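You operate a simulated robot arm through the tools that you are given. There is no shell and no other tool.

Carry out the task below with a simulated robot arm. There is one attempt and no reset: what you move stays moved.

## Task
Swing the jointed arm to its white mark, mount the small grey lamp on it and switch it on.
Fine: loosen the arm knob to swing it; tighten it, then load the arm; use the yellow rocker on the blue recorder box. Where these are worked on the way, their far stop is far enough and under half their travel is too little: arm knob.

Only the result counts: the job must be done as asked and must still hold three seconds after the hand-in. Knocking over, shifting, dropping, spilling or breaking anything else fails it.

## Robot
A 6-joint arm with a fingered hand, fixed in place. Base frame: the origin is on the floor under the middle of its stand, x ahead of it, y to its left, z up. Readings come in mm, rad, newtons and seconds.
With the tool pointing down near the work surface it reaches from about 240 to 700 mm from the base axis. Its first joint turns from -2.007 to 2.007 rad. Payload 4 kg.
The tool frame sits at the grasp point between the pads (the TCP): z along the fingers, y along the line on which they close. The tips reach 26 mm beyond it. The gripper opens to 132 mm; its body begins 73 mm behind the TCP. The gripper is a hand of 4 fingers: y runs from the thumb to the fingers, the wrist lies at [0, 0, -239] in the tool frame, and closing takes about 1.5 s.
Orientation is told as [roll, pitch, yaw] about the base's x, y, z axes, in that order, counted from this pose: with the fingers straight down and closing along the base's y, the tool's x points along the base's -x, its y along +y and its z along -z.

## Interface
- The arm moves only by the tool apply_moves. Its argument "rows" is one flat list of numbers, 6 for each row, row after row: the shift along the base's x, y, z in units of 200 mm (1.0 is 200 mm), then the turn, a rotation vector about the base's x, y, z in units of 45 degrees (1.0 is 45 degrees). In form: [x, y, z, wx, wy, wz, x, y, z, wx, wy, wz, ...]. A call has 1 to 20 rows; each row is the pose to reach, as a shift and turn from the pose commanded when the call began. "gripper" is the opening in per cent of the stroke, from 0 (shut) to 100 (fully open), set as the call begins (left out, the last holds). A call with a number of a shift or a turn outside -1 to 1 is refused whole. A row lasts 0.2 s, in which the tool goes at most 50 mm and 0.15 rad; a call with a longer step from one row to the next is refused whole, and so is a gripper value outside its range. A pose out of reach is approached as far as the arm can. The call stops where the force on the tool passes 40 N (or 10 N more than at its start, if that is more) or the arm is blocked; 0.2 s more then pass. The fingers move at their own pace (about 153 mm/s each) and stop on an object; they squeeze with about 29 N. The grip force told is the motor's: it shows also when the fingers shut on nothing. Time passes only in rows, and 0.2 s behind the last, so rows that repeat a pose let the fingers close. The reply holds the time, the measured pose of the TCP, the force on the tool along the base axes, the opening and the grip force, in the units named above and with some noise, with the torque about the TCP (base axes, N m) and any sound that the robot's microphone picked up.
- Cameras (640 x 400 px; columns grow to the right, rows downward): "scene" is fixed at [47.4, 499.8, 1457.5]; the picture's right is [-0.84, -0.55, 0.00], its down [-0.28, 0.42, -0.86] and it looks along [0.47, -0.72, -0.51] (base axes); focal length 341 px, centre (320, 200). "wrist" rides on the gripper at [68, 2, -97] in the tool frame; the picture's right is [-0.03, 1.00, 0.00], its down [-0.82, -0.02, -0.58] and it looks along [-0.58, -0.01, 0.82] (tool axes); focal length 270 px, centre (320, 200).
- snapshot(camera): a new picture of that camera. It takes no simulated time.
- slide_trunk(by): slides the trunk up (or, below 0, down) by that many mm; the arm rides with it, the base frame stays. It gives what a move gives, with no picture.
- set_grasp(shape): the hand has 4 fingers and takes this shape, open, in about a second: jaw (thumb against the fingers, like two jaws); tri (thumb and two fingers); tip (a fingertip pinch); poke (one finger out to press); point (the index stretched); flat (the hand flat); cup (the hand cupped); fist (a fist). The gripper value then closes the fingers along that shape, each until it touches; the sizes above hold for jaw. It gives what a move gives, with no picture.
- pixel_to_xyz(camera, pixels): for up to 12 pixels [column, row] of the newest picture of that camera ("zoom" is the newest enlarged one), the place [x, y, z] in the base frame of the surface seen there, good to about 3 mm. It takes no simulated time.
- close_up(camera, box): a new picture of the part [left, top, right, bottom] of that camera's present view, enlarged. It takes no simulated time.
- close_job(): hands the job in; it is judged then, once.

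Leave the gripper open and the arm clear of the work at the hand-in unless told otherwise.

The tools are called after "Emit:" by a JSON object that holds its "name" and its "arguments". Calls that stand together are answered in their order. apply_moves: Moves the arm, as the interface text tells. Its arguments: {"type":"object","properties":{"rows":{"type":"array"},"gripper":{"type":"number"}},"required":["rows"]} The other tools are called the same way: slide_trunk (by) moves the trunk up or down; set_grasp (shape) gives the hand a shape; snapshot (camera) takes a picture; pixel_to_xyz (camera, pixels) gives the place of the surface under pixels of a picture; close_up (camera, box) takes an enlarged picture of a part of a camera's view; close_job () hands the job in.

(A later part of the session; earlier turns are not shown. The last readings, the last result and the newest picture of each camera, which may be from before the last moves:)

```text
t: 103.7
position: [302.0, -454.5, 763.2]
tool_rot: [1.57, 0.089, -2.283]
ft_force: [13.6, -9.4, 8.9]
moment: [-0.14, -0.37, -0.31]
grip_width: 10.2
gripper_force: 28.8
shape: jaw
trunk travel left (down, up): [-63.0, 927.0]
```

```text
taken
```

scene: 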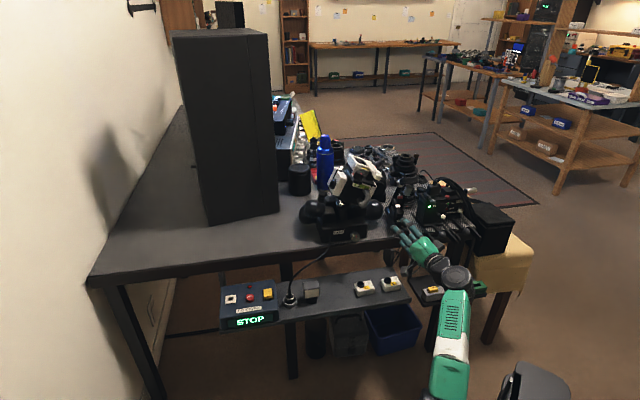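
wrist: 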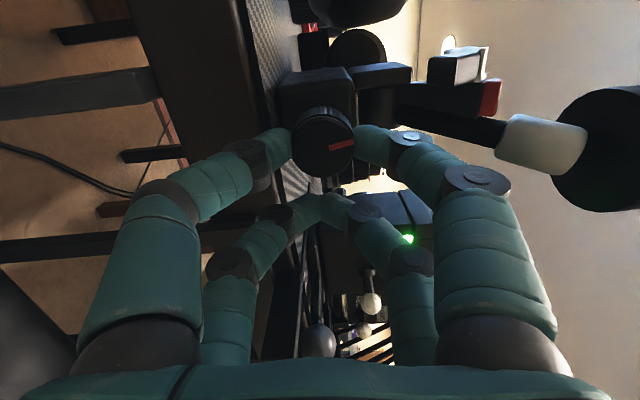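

The line is now ~7° short of straight up, its original position. Continue 16° to seat it against the tight stop.

Emit:
{"name": "apply_moves", "arguments": {"rows": [-0.002, 0.0045, -0.0131, 0.135, -0.116, 0, 0.0005, 0.0075, -0.0258, 0.27, -0.232, 0, 0.0005, 0.0075, -0.0258, 0.27, -0.232, 0]}}

Emit:
{"name": "close_up", "arguments": {"camera": "wrist", "box": [250, 80, 410, 200]}}

```text
t: 104.5
position: [302.8, -453.7, 758.3]
tool_rot: [1.572, 0.366, -2.283]
ft_force: [15.8, -8.5, 13.8]
moment: [-0.34, -0.1, -0.27]
grip_width: 9.6
gripper_force: 29.3
shape: jaw
trunk travel left (down, up): [-63.0, 927.0]
```

```text
3.33 times, centred on (330, 140) of wrist
```

zoom: 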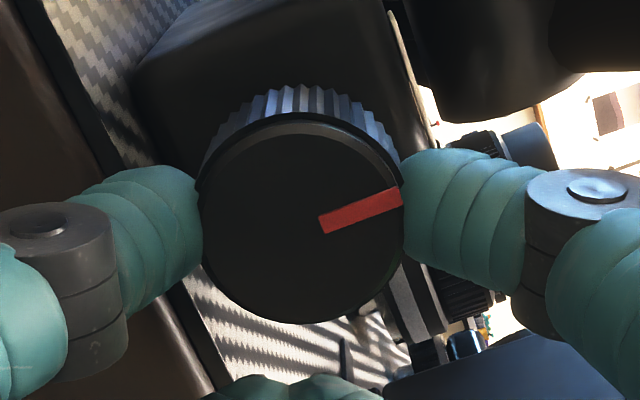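

The line is back to straight up and the fingers slip beyond that: tight stop reached. Open and back away.

Emit:
{"name": "apply_moves", "arguments": {"rows": [0, 0, 0, 0, 0, 0, 0, 0, 0, 0, 0, 0, 0, 0, 0, 0, 0, 0], "gripper": 45}}

Emit:
{"name": "apply_moves", "arguments": {"rows": [-0.085, 0.073, 0, 0, 0, 0, -0.17, 0.147, 0, 0, 0, 0, -0.255, 0.22, 0, 0, 0, 0, -0.34, 0.293, 0, 0, 0, 0]}}

Emit:
{"name": "close_up", "arguments": {"camera": "scene", "box": [375, 180, 445, 240]}}

Emit:
{"name": "close_up", "arguments": {"camera": "scene", "box": [399, 202, 407, 208]}}

```text
t: 105.3
position: [301.5, -453.8, 756.3]
tool_rot: [1.568, 0.367, -2.282]
ft_force: [0.1, -0.5, 0.5]
moment: [0.01, 0.01, 0.0]
grip_width: 58.9
gripper_force: 0.0
shape: jaw
trunk travel left (down, up): [-63.0, 927.0]
```

```text
t: 106.3
position: [233.7, -396.1, 756.4]
tool_rot: [1.568, 0.366, -2.283]
ft_force: [-0.2, 0.1, -0.2]
moment: [0.01, -0.01, 0.01]
grip_width: 58.8
gripper_force: 0.0
shape: jaw
trunk travel left (down, up): [-63.0, 927.0]
```

```text
6.67 times, centred on (410, 210) of scene
```

zoom: 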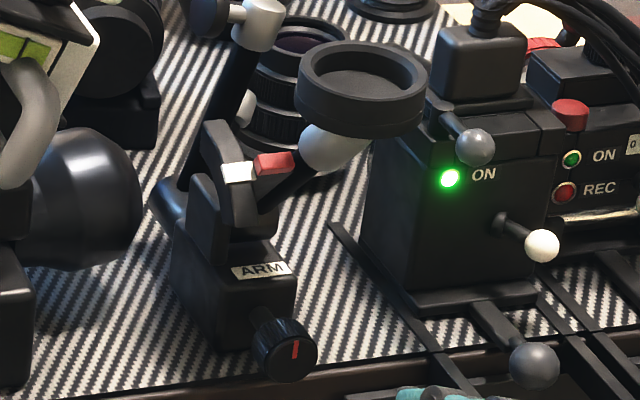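

```text
16.00 times, centred on (403, 205) of scene
```

zoom: 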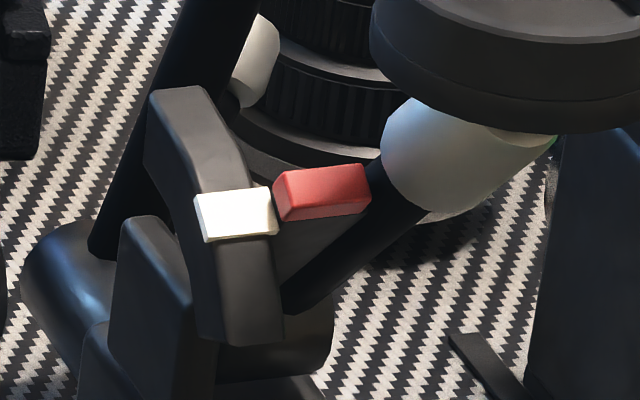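

The knob line is as it was at the start and the arm still sits at the mark. Next the lamp. I'll bring the trunk up 200 and unroll the hand by 60° on the way back to tool-down.

Emit:
{"name": "slide_trunk", "arguments": {"by": 200}}

Emit:
{"name": "apply_moves", "arguments": {"rows": [0, 0, 0, -0.126, 0.109, 0, 0, 0, 0, -0.253, 0.217, 0, 0, 0, 0, -0.379, 0.326, 0, 0, 0, 0, -0.505, 0.435, 0, 0, 0, 0, -0.632, 0.543, 0, 0, 0, 0, -0.758, 0.652, 0]}}

Emit:
{"name": "apply_moves", "arguments": {"rows": [0, 0, 0, 0.109, 0.126, 0, 0, 0, 0, 0.217, 0.253, 0, 0, 0, 0, 0.326, 0.379, 0, 0, 0, 0, 0.435, 0.505, 0, 0, 0, 0, 0.543, 0.632, 0, 0, 0, 0, 0.652, 0.758, 0]}}

```text
t: 108.5
position: [234.4, -397.1, 956.0]
tool_rot: [1.569, 0.368, -2.282]
ft_force: [0.4, 0.8, -0.7]
moment: [0.0, 0.0, -0.01]
grip_width: 58.8
gripper_force: 0.0
shape: jaw
trunk travel left (down, up): [-263.0, 727.0]
```

```text
t: 109.9
position: [235.2, -397.2, 955.5]
tool_rot: [1.572, -0.421, -2.282]
ft_force: [0.3, -0.6, 0.1]
moment: [-0.01, 0.04, 0.01]
grip_width: 58.9
gripper_force: 0.1
shape: jaw
trunk travel left (down, up): [-263.0, 727.0]
```

```text
t: 111.3
position: [233.5, -397.1, 954.6]
tool_rot: [0.737, -0.294, -1.977]
ft_force: [0.2, 0.3, 0.7]
moment: [-0.02, -0.06, -0.01]
grip_width: 58.8
gripper_force: 0.0
shape: jaw
trunk travel left (down, up): [-263.0, 727.0]
```

Trunk up 250, then tilt the remaining 45° to tool-down while lowering 200 mm.

Emit:
{"name": "slide_trunk", "arguments": {"by": 250}}

Emit:
{"name": "apply_moves", "arguments": {"rows": [0, 0, -0.167, 0.109, 0.126, 0, 0, 0, -0.333, 0.217, 0.253, 0, 0, 0, -0.5, 0.326, 0.379, 0, 0, 0, -0.667, 0.435, 0.505, 0, 0, 0, -0.833, 0.543, 0.632, 0, 0, 0, -1.0, 0.652, 0.758, 0]}}

```text
t: 113.9
position: [234.1, -397.9, 1205.2]
tool_rot: [0.739, -0.292, -1.977]
ft_force: [0.4, -0.4, -0.6]
moment: [0.01, -0.03, -0.01]
grip_width: 58.9
gripper_force: 0.1
shape: jaw
trunk travel left (down, up): [-513.0, 477.0]
```

```text
t: 115.3
position: [231.2, -399.0, 1006.3]
tool_rot: [-0.002, -0.002, -1.861]
ft_force: [-0.1, 0.4, 0.1]
moment: [-0.01, 0.01, 0.04]
grip_width: 59.2
gripper_force: 0.0
shape: jaw
trunk travel left (down, up): [-513.0, 477.0]
```

Tool is down again (yaw −107°). Now go look at the lamp: move toward (394,-150,950) while turning yaw toward 0, at a safe height in front of the table.

Emit:
{"name": "apply_moves", "arguments": {"rows": [0.083, 0.167, 0, 0, 0, 0.167, 0.167, 0.333, 0, 0, 0, 0.333, 0.25, 0.5, 0, 0, 0, 0.5, 0.333, 0.667, 0, 0, 0, 0.667, 0.417, 0.833, 0, 0, 0, 0.833, 0.5, 1.0, 0, 0, 0, 1.0]}}

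Emit:
{"name": "apply_moves", "arguments": {"rows": [0.02, 0.04, 0, 0, 0, 0.167, 0.04, 0.08, 0, 0, 0, 0.333, 0.06, 0.12, 0, 0, 0, 0.5, 0.08, 0.16, 0, 0, 0, 0.667, 0.1, 0.2, 0, 0, 0, 0.833, 0.1, 0.2, 0, 0, 0, 1.0]}}

Emit:
{"name": "snapshot", "arguments": {"camera": "wrist"}}

```text
t: 116.7
position: [333.4, -196.0, 1004.1]
tool_rot: [0.0, -0.001, -1.075]
ft_force: [-0.9, 0.2, -1.0]
moment: [-0.01, 0.01, 0.03]
grip_width: 59.2
gripper_force: 0.0
shape: jaw
trunk travel left (down, up): [-513.0, 477.0]
```

```text
t: 118.1
position: [353.6, -157.3, 1005.9]
tool_rot: [0.0, -0.001, -0.288]
ft_force: [0.1, 0.3, -0.4]
moment: [0.01, 0.01, 0.0]
grip_width: 59.2
gripper_force: 0.1
shape: jaw
trunk travel left (down, up): [-513.0, 477.0]
```

```text
taken
```

wrist: 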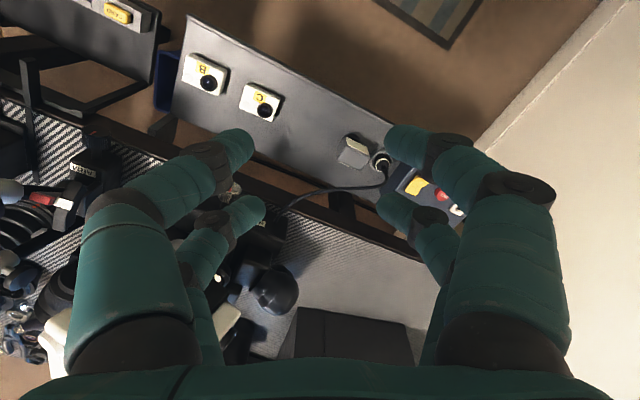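

I can see the lamp at (355,150) with the cable passing behind it. I'll zoom in and measure it.

Emit:
{"name": "close_up", "arguments": {"camera": "wrist", "box": [300, 110, 420, 210]}}

Emit:
{"name": "close_up", "arguments": {"camera": "scene", "box": [275, 240, 345, 310]}}

```text
4.00 times, centred on (360, 160) of wrist
```

zoom: 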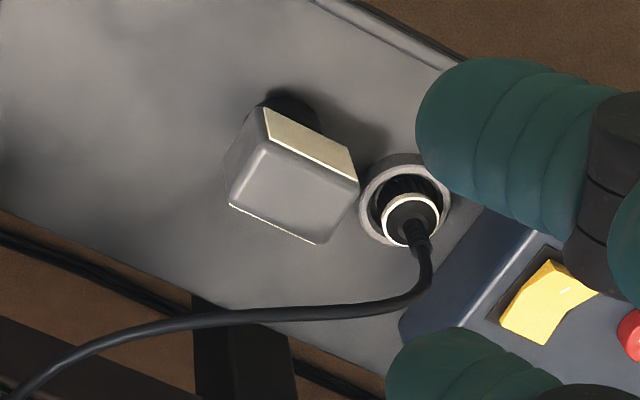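

```text
5.71 times, centred on (310, 275) of scene
```

zoom: 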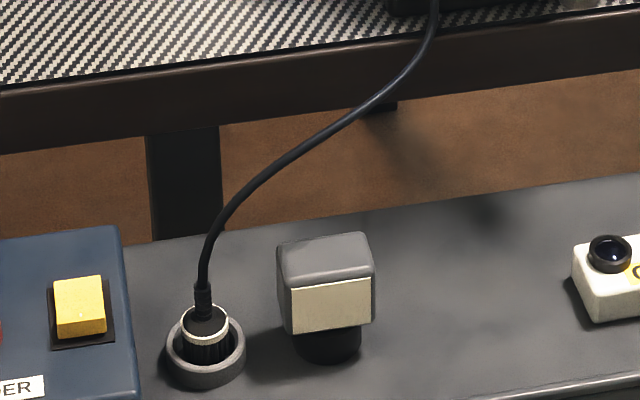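

I'll measure the lamp corners in this scene zoom.

Emit:
{"name": "pixel_to_xyz", "arguments": {"camera": "zoom", "pixels": [[285, 250], [357, 238], [370, 265], [294, 280], [325, 260], [298, 295], [367, 283], [366, 316], [300, 327], [330, 345], [320, 385], [420, 370]]}}

Emit:
{"name": "close_up", "arguments": {"camera": "wrist", "box": [300, 110, 420, 210]}}

Emit:
{"name": "pixel_to_xyz", "arguments": {"camera": "zoom", "pixels": [[265, 150], [355, 185], [322, 238], [235, 200], [295, 190], [270, 115], [350, 160], [285, 100], [240, 300], [330, 310], [200, 250], [420, 230]]}}

```text
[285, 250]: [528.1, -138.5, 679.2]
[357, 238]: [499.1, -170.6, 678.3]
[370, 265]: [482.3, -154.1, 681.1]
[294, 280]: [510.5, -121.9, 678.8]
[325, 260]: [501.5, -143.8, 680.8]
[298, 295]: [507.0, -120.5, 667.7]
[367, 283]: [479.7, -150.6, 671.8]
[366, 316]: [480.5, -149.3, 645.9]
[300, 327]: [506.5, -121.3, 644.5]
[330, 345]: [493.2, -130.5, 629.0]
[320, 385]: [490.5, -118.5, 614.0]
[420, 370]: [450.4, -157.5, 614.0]
```

```text
4.00 times, centred on (360, 160) of wrist
```

zoom: 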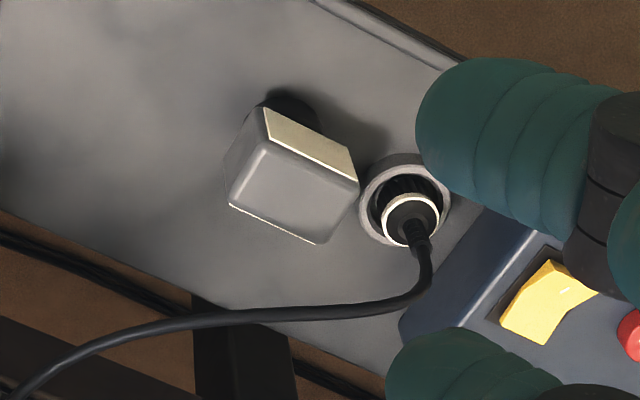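

```text
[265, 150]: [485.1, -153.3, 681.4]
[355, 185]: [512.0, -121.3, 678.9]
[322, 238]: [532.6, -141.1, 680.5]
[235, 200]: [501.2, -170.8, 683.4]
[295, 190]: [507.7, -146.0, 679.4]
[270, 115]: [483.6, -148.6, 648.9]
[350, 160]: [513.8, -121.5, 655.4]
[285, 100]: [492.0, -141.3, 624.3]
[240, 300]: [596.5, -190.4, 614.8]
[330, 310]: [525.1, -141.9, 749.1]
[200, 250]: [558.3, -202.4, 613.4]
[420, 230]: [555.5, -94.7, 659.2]
```

The lamp head is about 48 (along the shelf) × 30 × 38 mm on a ~40 mm round black base, top at z≈680. The cable seems to pass above its back edge, so I'll map the cable path.

Emit:
{"name": "pixel_to_xyz", "arguments": {"camera": "zoom", "pixels": [[418, 245], [428, 270], [420, 293], [395, 303], [360, 308], [330, 311], [290, 314], [240, 317], [200, 320], [150, 332], [100, 347], [50, 372]]}}

Emit:
{"name": "snapshot", "arguments": {"camera": "scene"}}

Emit:
{"name": "close_up", "arguments": {"camera": "scene", "box": [270, 220, 370, 310]}}

```text
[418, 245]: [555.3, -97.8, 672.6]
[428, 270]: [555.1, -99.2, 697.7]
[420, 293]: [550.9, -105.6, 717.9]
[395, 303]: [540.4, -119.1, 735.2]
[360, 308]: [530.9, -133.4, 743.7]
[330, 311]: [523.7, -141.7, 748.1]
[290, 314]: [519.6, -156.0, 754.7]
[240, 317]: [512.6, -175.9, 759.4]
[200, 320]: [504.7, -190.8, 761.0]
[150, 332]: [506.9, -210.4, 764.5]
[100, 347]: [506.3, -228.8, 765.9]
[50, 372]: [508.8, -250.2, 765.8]
```

```text
taken
```

scene: 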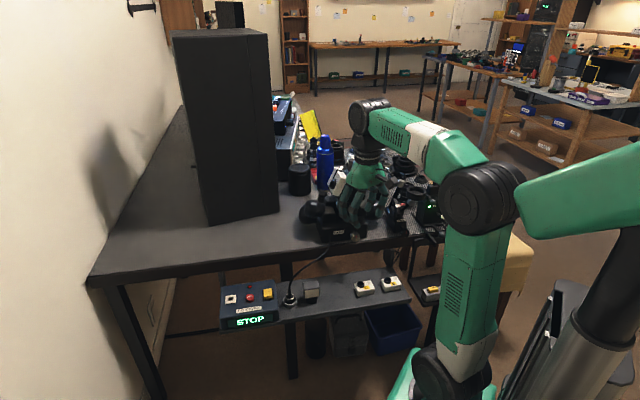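

```text
4.44 times, centred on (320, 265) of scene
```

zoom: 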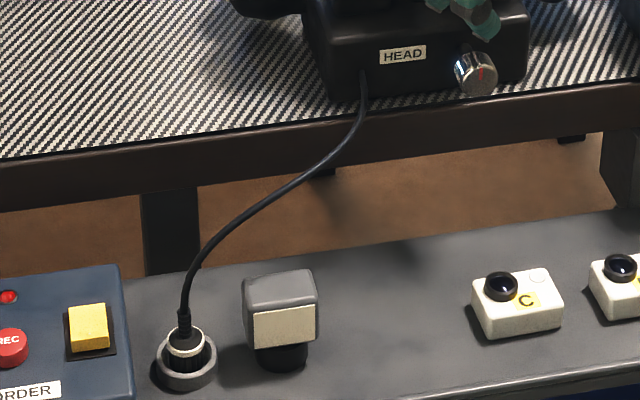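

The cable runs above the lamp's rear edge at z≈745–760, so a straight-down grasp would hit it. I'll approach from the front with the hand tilted ~55° (fingers pointing forward-down), closing across the 48 mm width. First: yaw to −40.7° and move to (420,-110,1060).

Emit:
{"name": "apply_moves", "arguments": {"rows": [0.08, 0.06, 0.07, 0, 0, -0.135, 0.165, 0.12, 0.135, 0, 0, -0.27, 0.25, 0.18, 0.2, 0, 0, -0.405, 0.33, 0.235, 0.27, 0, 0, -0.538]}}

Emit:
{"name": "apply_moves", "arguments": {"rows": [0, 0, 0, -0.109, -0.126, 0, 0, 0, 0, -0.217, -0.253, 0, 0, 0, 0, -0.326, -0.379, 0, 0, 0, 0, -0.435, -0.505, 0, 0, 0, 0, -0.543, -0.632, 0, 0, 0, 0, -0.652, -0.758, 0]}}

```text
t: 119.1
position: [419.0, -110.3, 1057.9]
tool_rot: [0.002, -0.002, -0.714]
ft_force: [0.1, -0.2, 0.4]
moment: [0.01, -0.02, 0.0]
grip_width: 59.2
gripper_force: 0.1
shape: jaw
trunk travel left (down, up): [-513.0, 477.0]
```

```text
t: 120.5
position: [419.5, -111.0, 1058.8]
tool_rot: [0.005, -0.79, -0.715]
ft_force: [0.0, 0.0, -0.1]
moment: [-0.04, -0.01, 0.0]
grip_width: 58.8
gripper_force: 0.1
shape: jaw
trunk travel left (down, up): [-513.0, 477.0]
```

45° reached. Tilt 10° more, move to (443,-93,1110) and slide the trunk down 380.

Emit:
{"name": "apply_moves", "arguments": {"rows": [0.06, 0.045, 0.13, -0.072, -0.084, 0, 0.12, 0.09, 0.25, -0.145, -0.168, 0]}}

Emit:
{"name": "slide_trunk", "arguments": {"by": -360}}

Emit:
{"name": "snapshot", "arguments": {"camera": "wrist"}}

Emit:
{"name": "snapshot", "arguments": {"camera": "scene"}}

```text
t: 121.1
position: [442.8, -91.8, 1110.7]
tool_rot: [0.006, -0.961, -0.719]
ft_force: [0.0, 0.4, -0.1]
moment: [0.03, -0.01, -0.01]
grip_width: 58.7
gripper_force: 0.0
shape: jaw
trunk travel left (down, up): [-513.0, 477.0]
```

```text
t: 124.6
position: [447.5, -92.4, 744.2]
tool_rot: [-0.019, -0.949, -0.699]
ft_force: [-0.4, -0.3, -0.1]
moment: [0.01, 0.0, 0.02]
grip_width: 59.2
gripper_force: 0.1
shape: jaw
trunk travel left (down, up): [-153.0, 837.0]
```

```text
taken
```

wrist: 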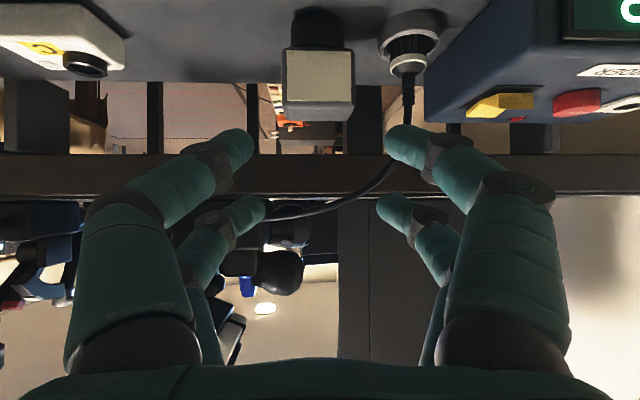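

```text
taken
```

scene: 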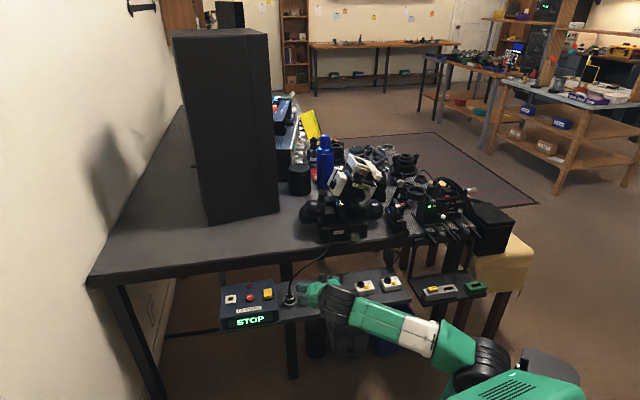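

The pose shifted slightly (6 mm, 0.02 rad) during the slide. I'll hold still a moment to see whether that settles.

Emit:
{"name": "apply_moves", "arguments": {"rows": [0, 0, 0, 0, 0, 0, 0, 0, 0, 0, 0, 0]}}

Emit:
{"name": "close_up", "arguments": {"camera": "scene", "box": [260, 240, 560, 400]}}

```text
t: 125.2
position: [447.6, -91.9, 743.9]
tool_rot: [-0.021, -0.949, -0.699]
ft_force: [0.1, 0.0, 0.1]
moment: [0.01, -0.01, 0.0]
grip_width: 59.2
gripper_force: 0.0
shape: jaw
trunk travel left (down, up): [-153.0, 837.0]
```

```text
2.13 times, centred on (410, 320) of scene
```

zoom: 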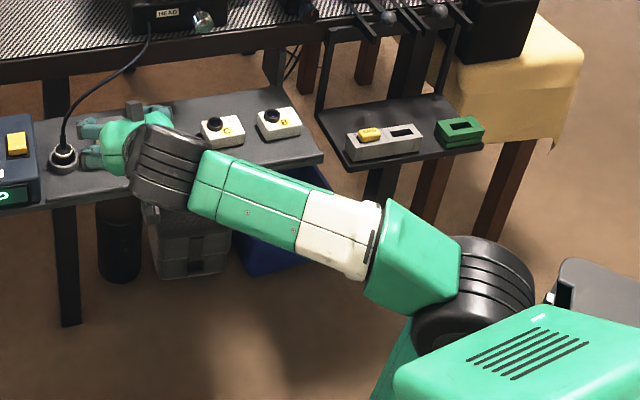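

Emit:
{"name": "pixel_to_xyz", "arguments": {"camera": "zoom", "pixels": [[480, 280], [440, 330], [420, 265], [340, 240], [250, 200], [170, 165], [120, 140], [500, 360], [385, 380], [135, 110]]}}

```text
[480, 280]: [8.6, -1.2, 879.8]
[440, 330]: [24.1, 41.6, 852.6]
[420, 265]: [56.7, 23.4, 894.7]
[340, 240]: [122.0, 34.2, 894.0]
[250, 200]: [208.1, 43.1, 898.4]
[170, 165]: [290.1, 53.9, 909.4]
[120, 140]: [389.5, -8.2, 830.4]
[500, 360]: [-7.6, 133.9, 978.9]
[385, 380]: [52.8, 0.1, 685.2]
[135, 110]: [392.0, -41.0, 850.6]
```

I'll test whether the arm responds freely: raise 10 mm.

Emit:
{"name": "apply_moves", "arguments": {"rows": [0, 0, 0.05, 0, 0, 0, 0, 0, 0.05, 0, 0, 0]}}

```text
t: 125.8
position: [445.8, -89.8, 756.4]
tool_rot: [-0.013, -0.953, -0.701]
ft_force: [0.3, 0.4, 0.8]
moment: [-0.02, 0.0, -0.01]
grip_width: 59.1
gripper_force: 0.1
shape: jaw
trunk travel left (down, up): [-153.0, 837.0]
```

The arm is a few mm off from what was commanded, with no force at the hand – maybe the arm itself touches something. I'll look at the lower right of the scene.

Emit:
{"name": "snapshot", "arguments": {"camera": "scene"}}

Emit:
{"name": "close_up", "arguments": {"camera": "scene", "box": [420, 280, 640, 400]}}

Emit:
{"name": "pixel_to_xyz", "arguments": {"camera": "scene", "pixels": [[470, 385], [540, 385], [580, 390], [550, 355], [500, 355], [620, 340], [600, 390], [490, 395]]}}

```text
taken
```

scene: 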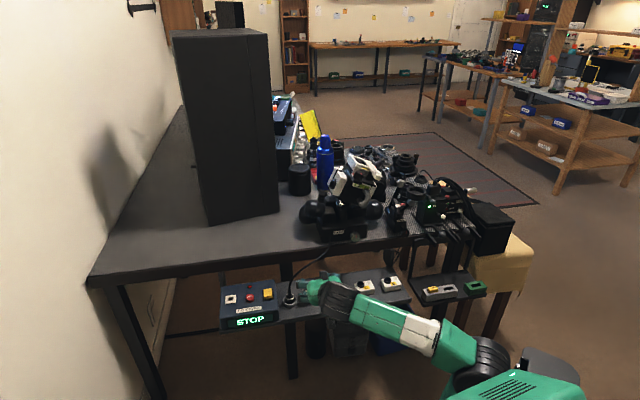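

```text
2.91 times, centred on (530, 340) of scene
```

zoom: 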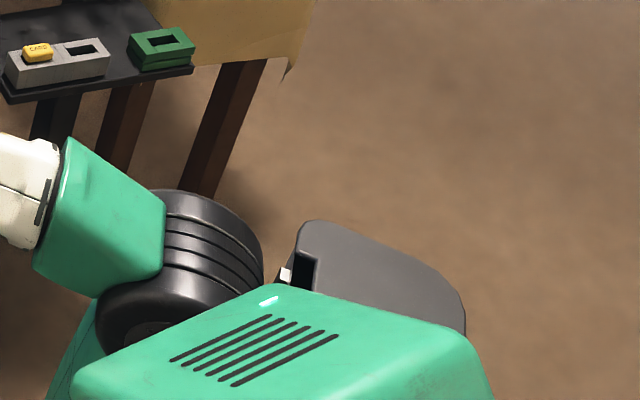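

```text
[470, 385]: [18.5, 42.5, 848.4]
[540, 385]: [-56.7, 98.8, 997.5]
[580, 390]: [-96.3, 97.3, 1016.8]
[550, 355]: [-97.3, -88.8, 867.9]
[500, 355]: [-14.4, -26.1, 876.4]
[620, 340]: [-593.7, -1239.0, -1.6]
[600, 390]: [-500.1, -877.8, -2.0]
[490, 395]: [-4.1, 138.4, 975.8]
```

I'll test by retreating 40 mm along −s and comparing the response.

Emit:
{"name": "apply_moves", "arguments": {"rows": [-0.076, 0.065, 0.05, 0, 0, 0, -0.152, 0.13, 0.1, 0, 0, 0, -0.152, 0.13, 0.1, 0, 0, 0]}}

```text
t: 126.8
position: [432.9, -60.6, 758.1]
tool_rot: [-0.093, -0.922, -0.642]
ft_force: [0.7, 0.3, -0.9]
moment: [0.01, 0.02, -0.02]
grip_width: 59.1
gripper_force: 0.0
shape: jaw
trunk travel left (down, up): [-153.0, 837.0]
stopped in row 3: the arm was blocked; the commanded pose is now the measured one
```

The arm was blocked when folding back: the elbow meets the robot's own trunk. I'll move outward instead – to above-front of the lamp (493,-135,760) – restoring the orientation, then descend from there.

Emit:
{"name": "apply_moves", "arguments": {"rows": [0.1, -0.124, 0.005, 0.009, -0.027, 0.002, 0.2, -0.248, 0.01, 0.018, -0.054, 0.005, 0.3, -0.372, 0.01, 0.0265, -0.0813, 0.0069]}}

Emit:
{"name": "snapshot", "arguments": {"camera": "wrist"}}

Emit:
{"name": "close_up", "arguments": {"camera": "scene", "box": [250, 230, 370, 320]}}

```text
t: 127.6
position: [494.2, -138.5, 763.5]
tool_rot: [0.01, -0.961, -0.715]
ft_force: [-0.3, 0.7, -0.5]
moment: [-0.01, -0.03, -0.01]
grip_width: 59.1
gripper_force: 0.0
shape: jaw
trunk travel left (down, up): [-153.0, 837.0]
```

```text
taken
```

wrist: 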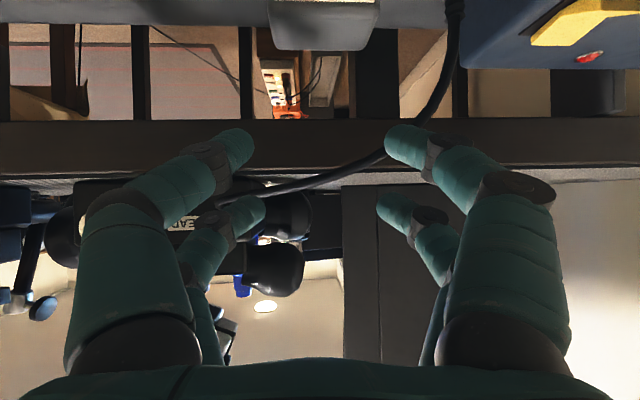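

```text
4.44 times, centred on (310, 275) of scene
```

zoom: 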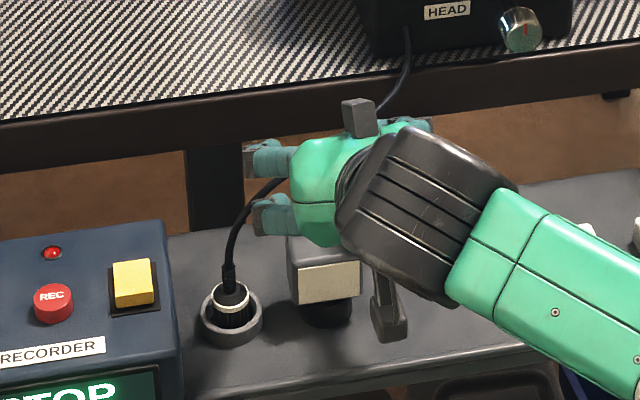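

Orientation is right, but from here one finger would come down onto the cable. I'll back off 45 mm toward −s first, then lower in front of the lamp and slide in along the finger direction beneath the cable.

Emit:
{"name": "apply_moves", "arguments": {"rows": [-0.085, 0.073, 0, 0, 0, 0, -0.17, 0.147, 0, 0, 0, 0]}}

Emit:
{"name": "apply_moves", "arguments": {"rows": [0.013, -0.008, -0.11, 0, 0, 0, 0.026, -0.016, -0.22, 0, 0, 0, 0.04, -0.024, -0.33, 0, 0, 0], "gripper": 44}}

Emit:
{"name": "snapshot", "arguments": {"camera": "wrist"}}

```text
t: 128.2
position: [458.6, -107.5, 762.3]
tool_rot: [0.008, -0.959, -0.715]
ft_force: [-0.3, -0.6, -0.5]
moment: [0.0, 0.01, -0.02]
grip_width: 59.1
gripper_force: 0.1
shape: jaw
trunk travel left (down, up): [-153.0, 837.0]
```

```text
t: 129.0
position: [465.9, -111.6, 695.9]
tool_rot: [0.008, -0.96, -0.715]
ft_force: [0.6, 0.2, 0.8]
moment: [0.01, 0.0, 0.0]
grip_width: 58.4
gripper_force: 0.1
shape: jaw
trunk travel left (down, up): [-153.0, 837.0]
```

```text
taken
```

wrist: 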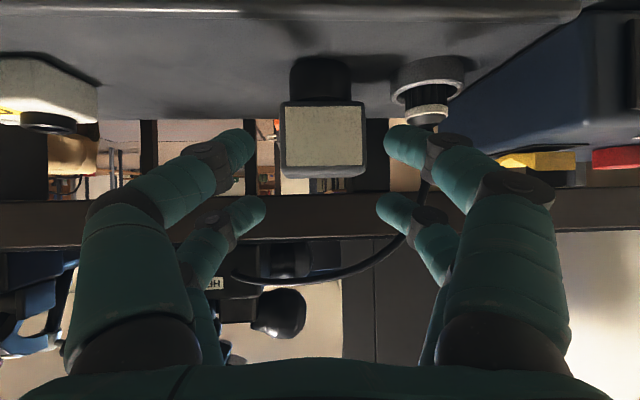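

The lamp is centred between the fingers at (323,138). Advance ~42 mm along the finger direction (with small corrections).

Emit:
{"name": "apply_moves", "arguments": {"rows": [0.047, -0.037, -0.0365, 0, 0, 0, 0.094, -0.074, -0.073, 0, 0, 0, 0.1405, -0.111, -0.1095, 0, 0, 0]}}

Emit:
{"name": "snapshot", "arguments": {"camera": "wrist"}}

Emit:
{"name": "close_up", "arguments": {"camera": "scene", "box": [260, 240, 360, 320]}}

```text
t: 129.8
position: [494.8, -133.7, 674.1]
tool_rot: [0.004, -0.96, -0.713]
ft_force: [1.1, 0.3, -0.4]
moment: [-0.01, 0.0, -0.02]
grip_width: 58.5
gripper_force: 0.1
shape: jaw
trunk travel left (down, up): [-153.0, 837.0]
```

```text
taken
```

wrist: 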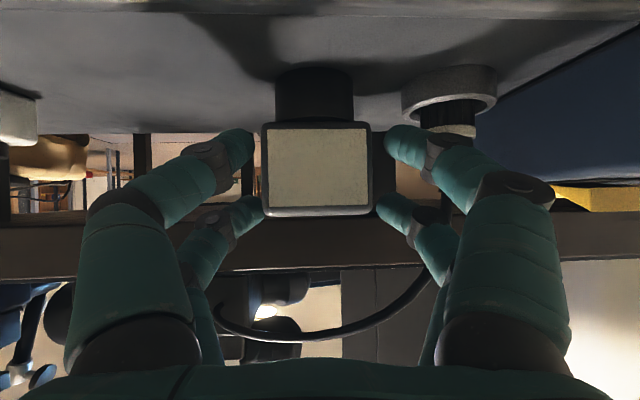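

```text
5.00 times, centred on (310, 280) of scene
```

zoom: 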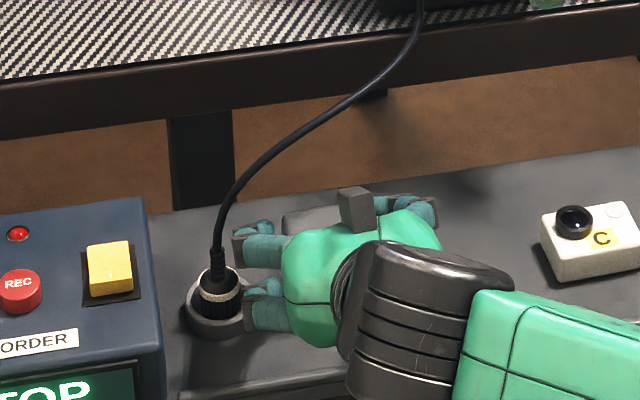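

The lamp head sits between both finger pairs with good margins. Close the grip.

Emit:
{"name": "apply_moves", "arguments": {"rows": [0, 0, 0, 0, 0, 0, 0, 0, 0, 0, 0, 0, 0, 0, 0, 0, 0, 0, 0, 0, 0, 0, 0, 0], "gripper": 0}}

Emit:
{"name": "snapshot", "arguments": {"camera": "wrist"}}

Emit:
{"name": "close_up", "arguments": {"camera": "scene", "box": [260, 240, 360, 320]}}

```text
t: 130.8
position: [495.8, -133.2, 673.7]
tool_rot: [0.007, -0.959, -0.715]
ft_force: [0.2, -0.1, 0.3]
moment: [0.03, 0.03, -0.03]
grip_width: 45.8
gripper_force: 28.4
shape: jaw
trunk travel left (down, up): [-153.0, 837.0]
```

```text
taken
```

wrist: 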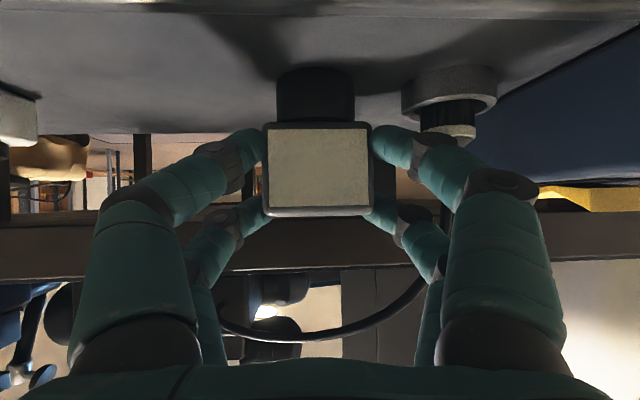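

```text
5.00 times, centred on (310, 280) of scene
```

zoom: 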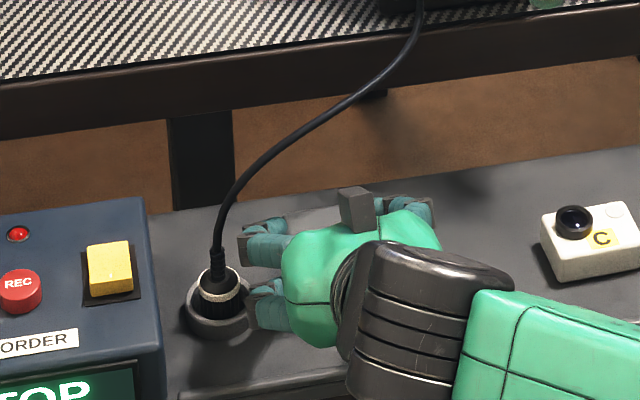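

Gripped at 45.8 mm. Lift 25 mm and check that the lamp comes along level.

Emit:
{"name": "apply_moves", "arguments": {"rows": [0, 0, 0.04, 0, 0, 0, 0, 0, 0.08, 0, 0, 0, 0, 0, 0.125, 0, 0, 0]}}

Emit:
{"name": "snapshot", "arguments": {"camera": "wrist"}}

Emit:
{"name": "close_up", "arguments": {"camera": "scene", "box": [260, 240, 360, 320]}}

```text
t: 131.6
position: [495.8, -131.7, 699.0]
tool_rot: [0.005, -0.962, -0.714]
ft_force: [0.9, -0.2, -2.8]
moment: [-0.01, 0.02, -0.02]
grip_width: 45.4
gripper_force: 29.1
shape: jaw
trunk travel left (down, up): [-153.0, 837.0]
```

```text
taken
```

wrist: 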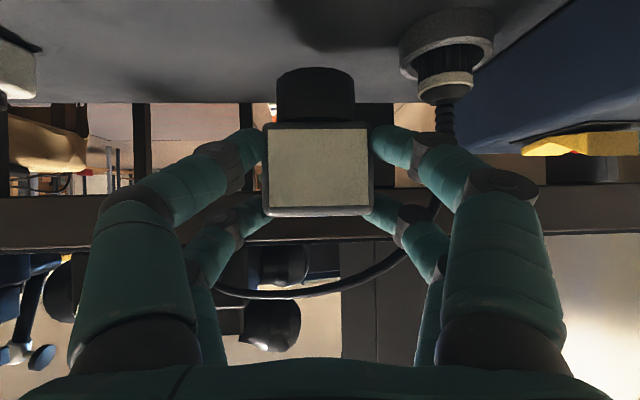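

```text
5.00 times, centred on (310, 280) of scene
```

zoom: 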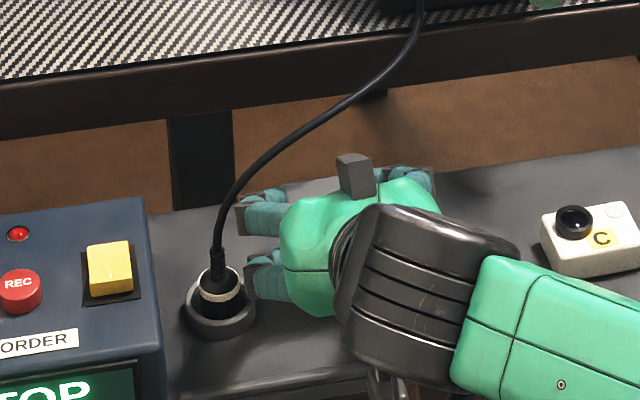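

The lamp is held (about 0.28 kg). I'll measure its position in the hand now, for precise placing.

Emit:
{"name": "close_up", "arguments": {"camera": "wrist", "box": [250, 60, 390, 225]}}

```text
2.42 times, centred on (320, 142) of wrist
```

zoom: 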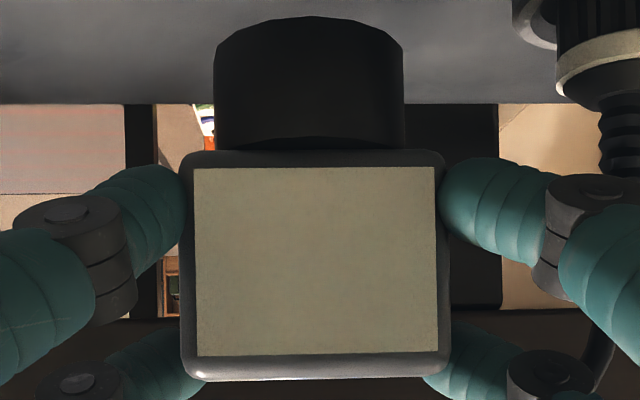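

Emit:
{"name": "pixel_to_xyz", "arguments": {"camera": "zoom", "pixels": [[205, 175], [425, 175], [427, 345], [208, 348], [315, 260], [310, 80], [240, 80], [380, 80], [310, 120], [240, 120], [380, 120], [310, 35]]}}

Emit:
{"name": "pixel_to_xyz", "arguments": {"camera": "zoom", "pixels": [[186, 260], [446, 260], [186, 200], [446, 200], [188, 340], [446, 340], [315, 160], [315, 365], [220, 80], [400, 80], [218, 110], [402, 110]]}}

```text
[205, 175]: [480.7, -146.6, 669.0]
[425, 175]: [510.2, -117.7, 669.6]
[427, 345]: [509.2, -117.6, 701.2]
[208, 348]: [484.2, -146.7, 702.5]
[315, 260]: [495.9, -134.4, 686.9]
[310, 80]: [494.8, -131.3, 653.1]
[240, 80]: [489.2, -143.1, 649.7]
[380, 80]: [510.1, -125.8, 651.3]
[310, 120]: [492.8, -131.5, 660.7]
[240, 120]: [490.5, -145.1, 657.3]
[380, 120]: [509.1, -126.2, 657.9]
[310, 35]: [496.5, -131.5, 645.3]
```

```text
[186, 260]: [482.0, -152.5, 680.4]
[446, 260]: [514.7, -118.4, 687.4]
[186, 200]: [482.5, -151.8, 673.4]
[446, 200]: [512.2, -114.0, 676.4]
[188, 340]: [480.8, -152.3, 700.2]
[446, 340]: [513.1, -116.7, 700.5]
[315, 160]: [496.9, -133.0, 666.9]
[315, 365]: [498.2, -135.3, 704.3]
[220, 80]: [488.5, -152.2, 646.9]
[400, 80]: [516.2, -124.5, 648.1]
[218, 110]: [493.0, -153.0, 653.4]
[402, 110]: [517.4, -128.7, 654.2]
```

Lamp axis is +19 mm in s and −1 mm in v from the TCP; base bottom 59.7 mm below it. Retract 40 mm toward −s (away from the cable), then raise by sliding the trunk up.

Emit:
{"name": "apply_moves", "arguments": {"rows": [-0.05, 0.043, 0, 0, 0, 0, -0.1, 0.087, 0, 0, 0, 0, -0.152, 0.13, 0, 0, 0, 0]}}

Emit:
{"name": "slide_trunk", "arguments": {"by": 321}}

Emit:
{"name": "snapshot", "arguments": {"camera": "wrist"}}

Emit:
{"name": "snapshot", "arguments": {"camera": "scene"}}

```text
t: 132.4
position: [464.9, -107.1, 699.0]
tool_rot: [0.008, -0.959, -0.716]
ft_force: [-0.9, 1.6, -2.2]
moment: [0.0, 0.02, -0.02]
grip_width: 45.2
gripper_force: 29.2
shape: jaw
trunk travel left (down, up): [-153.0, 837.0]
```

```text
t: 135.6
position: [464.9, -107.7, 1019.7]
tool_rot: [0.006, -0.96, -0.716]
ft_force: [0.2, -0.8, -2.9]
moment: [-0.03, 0.03, -0.04]
grip_width: 45.4
gripper_force: 28.9
shape: jaw
trunk travel left (down, up): [-474.0, 516.0]
```

```text
taken
```

wrist: 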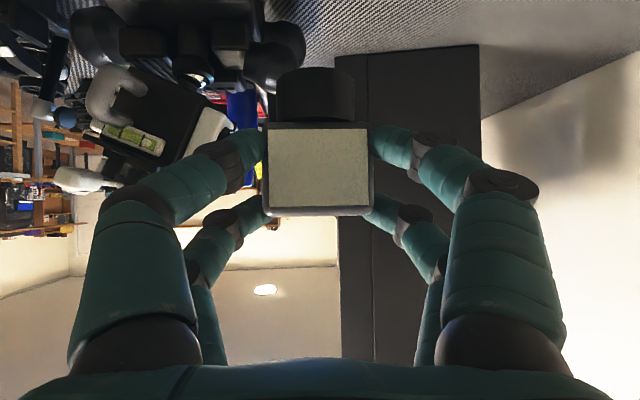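

```text
taken
```

scene: 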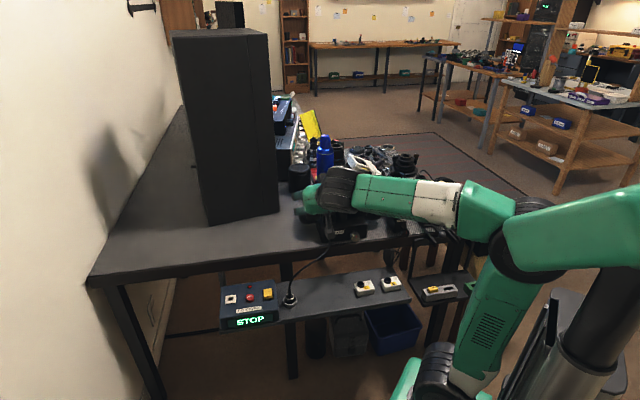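

Next, carry the lamp over to the cup. I'll check the HEAD device's highest points first, since the path goes over it.

Emit:
{"name": "pixel_to_xyz", "arguments": {"camera": "wrist", "pixels": [[110, 90], [130, 130], [160, 150], [80, 180], [200, 130], [150, 30], [60, 30], [240, 30], [290, 40], [95, 165], [180, 110], [210, 60]]}}

Emit:
{"name": "close_up", "arguments": {"camera": "scene", "box": [270, 100, 450, 250]}}

```text
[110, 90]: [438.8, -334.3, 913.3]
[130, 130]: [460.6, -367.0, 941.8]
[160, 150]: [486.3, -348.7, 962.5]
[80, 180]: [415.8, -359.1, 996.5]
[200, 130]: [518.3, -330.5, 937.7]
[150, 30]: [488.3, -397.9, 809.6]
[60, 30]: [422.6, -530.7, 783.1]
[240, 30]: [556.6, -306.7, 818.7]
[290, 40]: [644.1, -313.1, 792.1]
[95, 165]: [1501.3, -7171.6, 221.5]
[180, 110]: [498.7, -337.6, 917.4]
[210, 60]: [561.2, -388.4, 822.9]
```

```text
2.67 times, centred on (360, 175) of scene
```

zoom: 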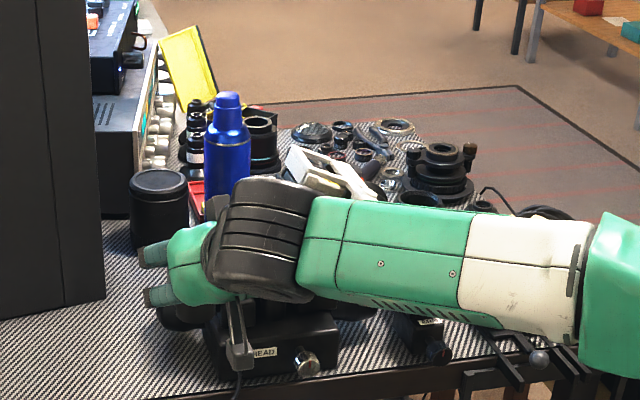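

HEAD's top is ≈1007, so at TCP z=1100 the lamp bottom (1040) clears it. Raise 80 mm and move to (445,-230).

Emit:
{"name": "apply_moves", "arguments": {"rows": [0, 0, 0.2, 0, 0, 0, 0, 0, 0.4, 0, 0, 0, -0.033, -0.2, 0.4, 0, 0, 0, -0.067, -0.41, 0.4, 0, 0, 0, -0.1, -0.61, 0.4, 0, 0, 0]}}

Emit:
{"name": "apply_moves", "arguments": {"rows": [-0.06, -0.2, 0, 0, 0, 0, -0.12, -0.4, 0, 0, 0, 0, -0.18, -0.61, 0, 0, 0, 0]}}

```text
t: 136.8
position: [447.7, -230.7, 1097.8]
tool_rot: [0.004, -0.961, -0.713]
ft_force: [-0.2, 1.2, -1.9]
moment: [0.02, 0.06, 0.0]
grip_width: 45.6
gripper_force: 29.1
shape: jaw
trunk travel left (down, up): [-474.0, 516.0]
```

```text
t: 137.6
position: [410.1, -351.4, 1097.8]
tool_rot: [0.007, -0.961, -0.717]
ft_force: [0.5, 0.6, -2.5]
moment: [0.03, 0.01, -0.01]
grip_width: 45.3
gripper_force: 29.1
shape: jaw
trunk travel left (down, up): [-474.0, 516.0]
```

Smooth. Now on to above the cup: TCP (306.3,-466.3) at z≈1060.

Emit:
{"name": "apply_moves", "arguments": {"rows": [-0.13, -0.144, 0, 0, 0, 0, -0.26, -0.288, 0, 0, 0, 0, -0.39, -0.43, -0.05, 0, 0, 0, -0.519, -0.5745, -0.19, 0, 0, 0]}}

Emit:
{"name": "snapshot", "arguments": {"camera": "wrist"}}

Emit:
{"name": "close_up", "arguments": {"camera": "scene", "box": [350, 110, 470, 240]}}

```text
t: 138.6
position: [304.1, -467.9, 1060.9]
tool_rot: [0.006, -0.961, -0.714]
ft_force: [-0.1, 0.2, -2.4]
moment: [0.02, 0.02, -0.01]
grip_width: 45.1
gripper_force: 29.4
shape: jaw
trunk travel left (down, up): [-474.0, 516.0]
```

```text
taken
```

wrist: 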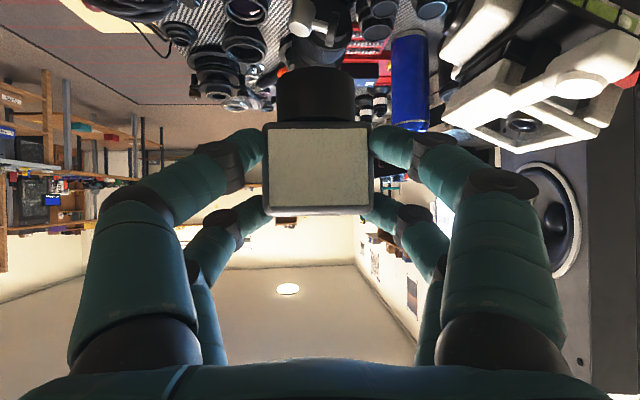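

```text
3.08 times, centred on (410, 175) of scene
```

zoom: 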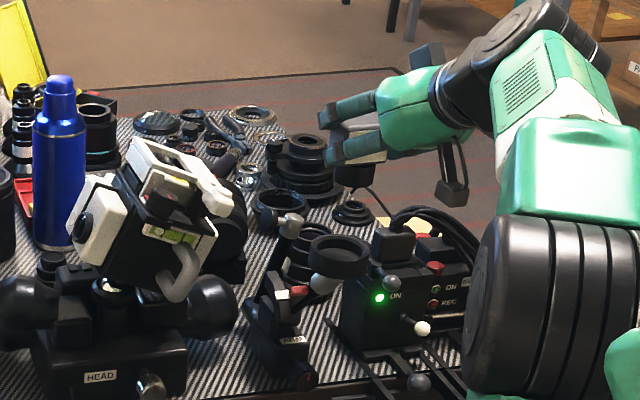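

Lower to z≈1006 (lamp base ~20 mm above the cup rim), correcting xy by (+2.2,+1.6).

Emit:
{"name": "apply_moves", "arguments": {"rows": [0.005, 0.004, -0.13, 0, 0, 0, 0.011, 0.008, -0.275, 0, 0, 0, 0.011, 0.008, -0.275, 0, 0, 0]}}

Emit:
{"name": "close_up", "arguments": {"camera": "scene", "box": [380, 150, 450, 220]}}

Emit:
{"name": "snapshot", "arguments": {"camera": "wrist"}}

```text
t: 139.4
position: [307.8, -467.3, 1006.7]
tool_rot: [0.007, -0.96, -0.716]
ft_force: [0.6, 0.3, -1.9]
moment: [0.04, 0.0, 0.0]
grip_width: 45.3
gripper_force: 29.2
shape: jaw
trunk travel left (down, up): [-474.0, 516.0]
```

```text
5.71 times, centred on (415, 185) of scene
```

zoom: 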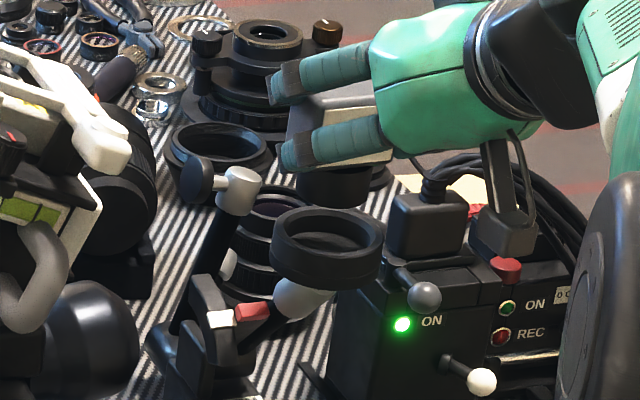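

```text
taken
```

wrist: 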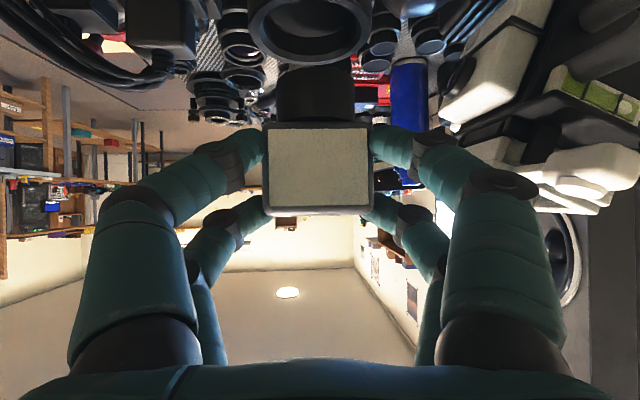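

I'll measure base and cup rim positions in the scene zoom and the wrist view to check the alignment.

Emit:
{"name": "pixel_to_xyz", "arguments": {"camera": "wrist", "pixels": [[309, 62], [252, 20], [365, 20], [262, 45], [355, 45], [309, 20], [315, 85], [285, 85], [345, 85], [315, 70], [315, 110], [320, 165]]}}

Emit:
{"name": "close_up", "arguments": {"camera": "scene", "box": [390, 165, 430, 205]}}

```text
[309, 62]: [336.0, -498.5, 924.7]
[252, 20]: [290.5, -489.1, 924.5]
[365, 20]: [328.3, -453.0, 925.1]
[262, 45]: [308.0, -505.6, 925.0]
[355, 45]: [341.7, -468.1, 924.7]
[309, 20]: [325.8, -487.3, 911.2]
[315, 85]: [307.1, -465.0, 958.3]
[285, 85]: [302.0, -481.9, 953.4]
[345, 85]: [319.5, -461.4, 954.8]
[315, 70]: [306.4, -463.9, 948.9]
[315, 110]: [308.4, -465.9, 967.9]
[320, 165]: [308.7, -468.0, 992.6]
```

```text
10.00 times, centred on (410, 185) of scene
```

zoom: 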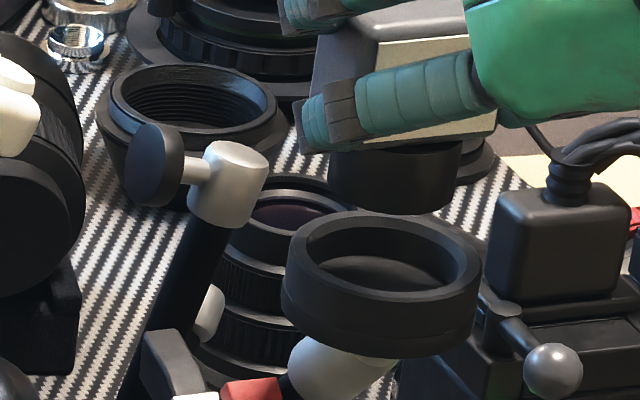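

Numbers agree within ~1 mm sideways; I want to verify the fore-aft alignment with a tighter scene view.

Emit:
{"name": "close_up", "arguments": {"camera": "scene", "box": [400, 175, 430, 200]}}

Emit:
{"name": "pixel_to_xyz", "arguments": {"camera": "zoom", "pixels": [[320, 150], [270, 140], [370, 130], [320, 190], [320, 120], [200, 250], [420, 240], [310, 340], [330, 215], [310, 270], [260, 300], [400, 290]]}}

```text
16.00 times, centred on (415, 188) of scene
```

zoom: 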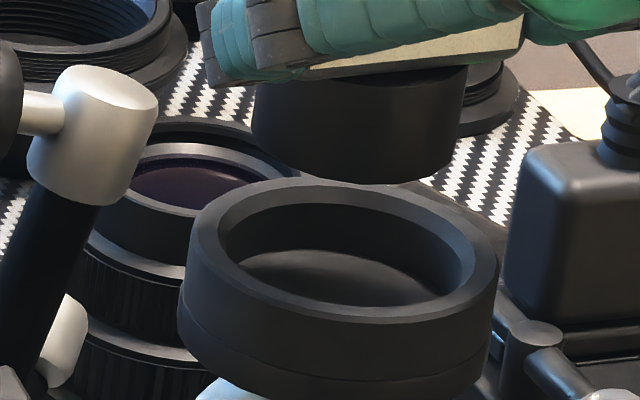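

```text
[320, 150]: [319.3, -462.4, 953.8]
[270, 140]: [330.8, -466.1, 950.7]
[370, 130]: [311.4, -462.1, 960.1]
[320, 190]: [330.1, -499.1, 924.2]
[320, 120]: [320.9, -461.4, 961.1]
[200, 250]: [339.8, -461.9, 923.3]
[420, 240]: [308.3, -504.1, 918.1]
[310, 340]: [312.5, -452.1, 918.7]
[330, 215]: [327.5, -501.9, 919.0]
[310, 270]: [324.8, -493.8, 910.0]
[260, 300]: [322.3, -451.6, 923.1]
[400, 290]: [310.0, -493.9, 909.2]
```

I'll sample the cup's rim ring and the base's surface from the same scene zoom, so any camera bias cancels.

Emit:
{"name": "pixel_to_xyz", "arguments": {"camera": "zoom", "pixels": [[204, 240], [487, 240], [335, 186], [335, 311], [260, 200], [420, 200], [255, 292], [425, 298], [215, 215], [470, 215], [225, 275], [465, 275]]}}

Emit:
{"name": "pixel_to_xyz", "arguments": {"camera": "zoom", "pixels": [[275, 110], [300, 110], [330, 110], [360, 110], [390, 110], [420, 110], [445, 110], [300, 150], [330, 160], [360, 165], [390, 160], [420, 150]]}}

```text
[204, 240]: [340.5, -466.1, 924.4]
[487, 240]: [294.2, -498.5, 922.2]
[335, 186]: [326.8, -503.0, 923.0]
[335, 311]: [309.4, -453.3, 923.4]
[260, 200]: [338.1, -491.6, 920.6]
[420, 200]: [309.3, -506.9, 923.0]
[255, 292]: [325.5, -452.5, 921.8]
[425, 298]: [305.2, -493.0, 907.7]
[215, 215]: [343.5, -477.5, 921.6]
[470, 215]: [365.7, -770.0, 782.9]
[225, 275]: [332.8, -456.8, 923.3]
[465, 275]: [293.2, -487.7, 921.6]
```

```text
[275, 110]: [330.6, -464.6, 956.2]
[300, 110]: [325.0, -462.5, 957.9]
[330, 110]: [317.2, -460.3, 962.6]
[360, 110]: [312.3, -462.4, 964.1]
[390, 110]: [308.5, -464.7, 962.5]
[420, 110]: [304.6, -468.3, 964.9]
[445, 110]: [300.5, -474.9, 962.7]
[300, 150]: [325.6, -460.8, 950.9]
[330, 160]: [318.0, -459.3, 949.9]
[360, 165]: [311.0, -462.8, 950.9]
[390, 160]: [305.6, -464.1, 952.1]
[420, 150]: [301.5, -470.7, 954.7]
```

Same-camera comparison: the lamp base is about +1.5 mm in s and +1.5 mm in v off the cup centre. I'll correct −2 mm in x and lower 18 mm, watching the force.

Emit:
{"name": "apply_moves", "arguments": {"rows": [-0.01, 0, -0.03, 0, 0, 0, -0.01, 0, -0.06, 0, 0, 0, -0.01, 0, -0.09, 0, 0, 0]}}

Emit:
{"name": "close_up", "arguments": {"camera": "scene", "box": [400, 175, 430, 200]}}

Emit:
{"name": "close_up", "arguments": {"camera": "wrist", "box": [230, 0, 400, 130]}}

```text
t: 140.2
position: [306.0, -464.3, 990.0]
tool_rot: [0.007, -0.959, -0.714]
ft_force: [0.0, -0.2, -2.9]
moment: [0.05, 0.03, 0.0]
grip_width: 45.2
gripper_force: 29.2
shape: jaw
trunk travel left (down, up): [-474.0, 516.0]
```

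```text
16.00 times, centred on (415, 188) of scene
```

zoom: 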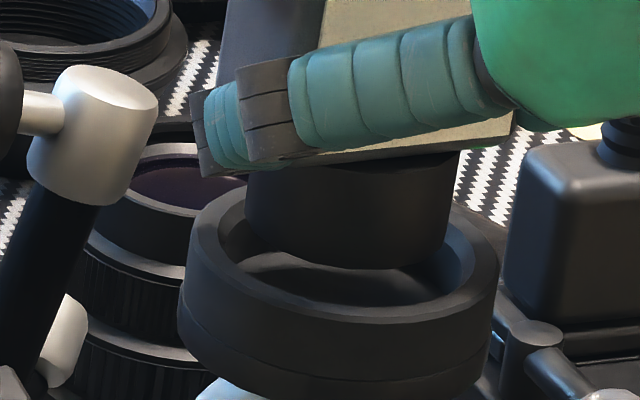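

```text
3.08 times, centred on (315, 65) of wrist
```

zoom: 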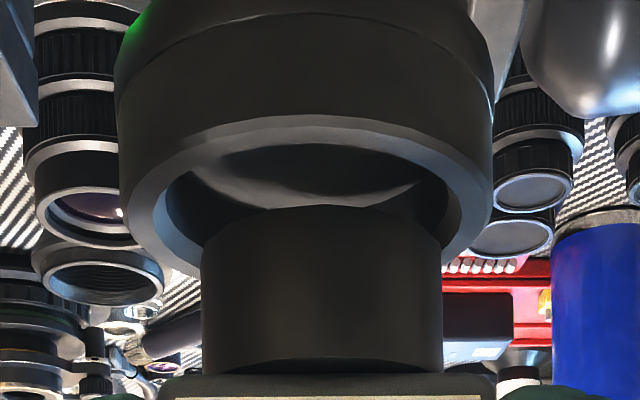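

The base is right at the opening. From the wrist view it appears ~2 mm too far to +v and ~2 mm too far to +s; I'll zoom in further to confirm before going lower.

Emit:
{"name": "close_up", "arguments": {"camera": "wrist", "box": [245, 20, 385, 100]}}

Emit:
{"name": "close_up", "arguments": {"camera": "scene", "box": [404, 182, 428, 200]}}

```text
4.57 times, centred on (315, 60) of wrist
```

zoom: 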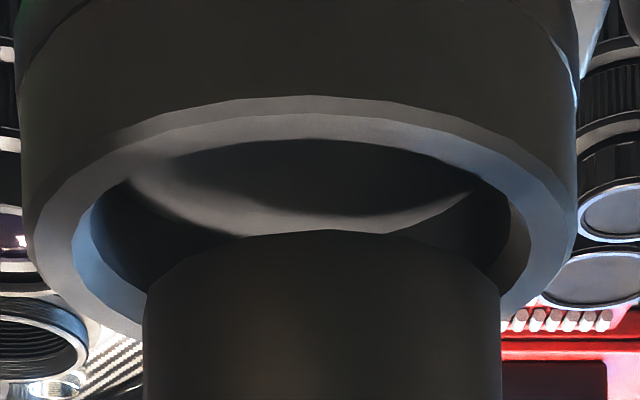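

```text
16.00 times, centred on (416, 191) of scene
```

zoom: 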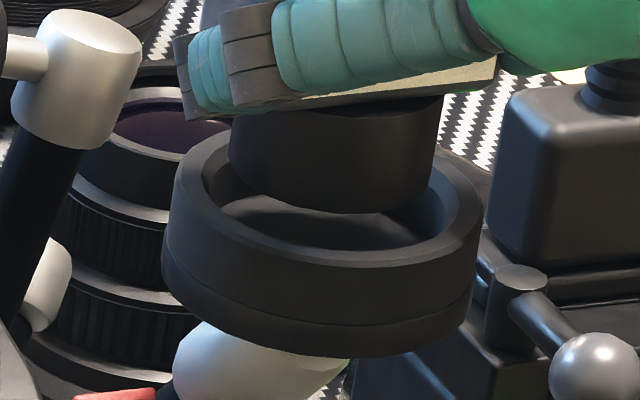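

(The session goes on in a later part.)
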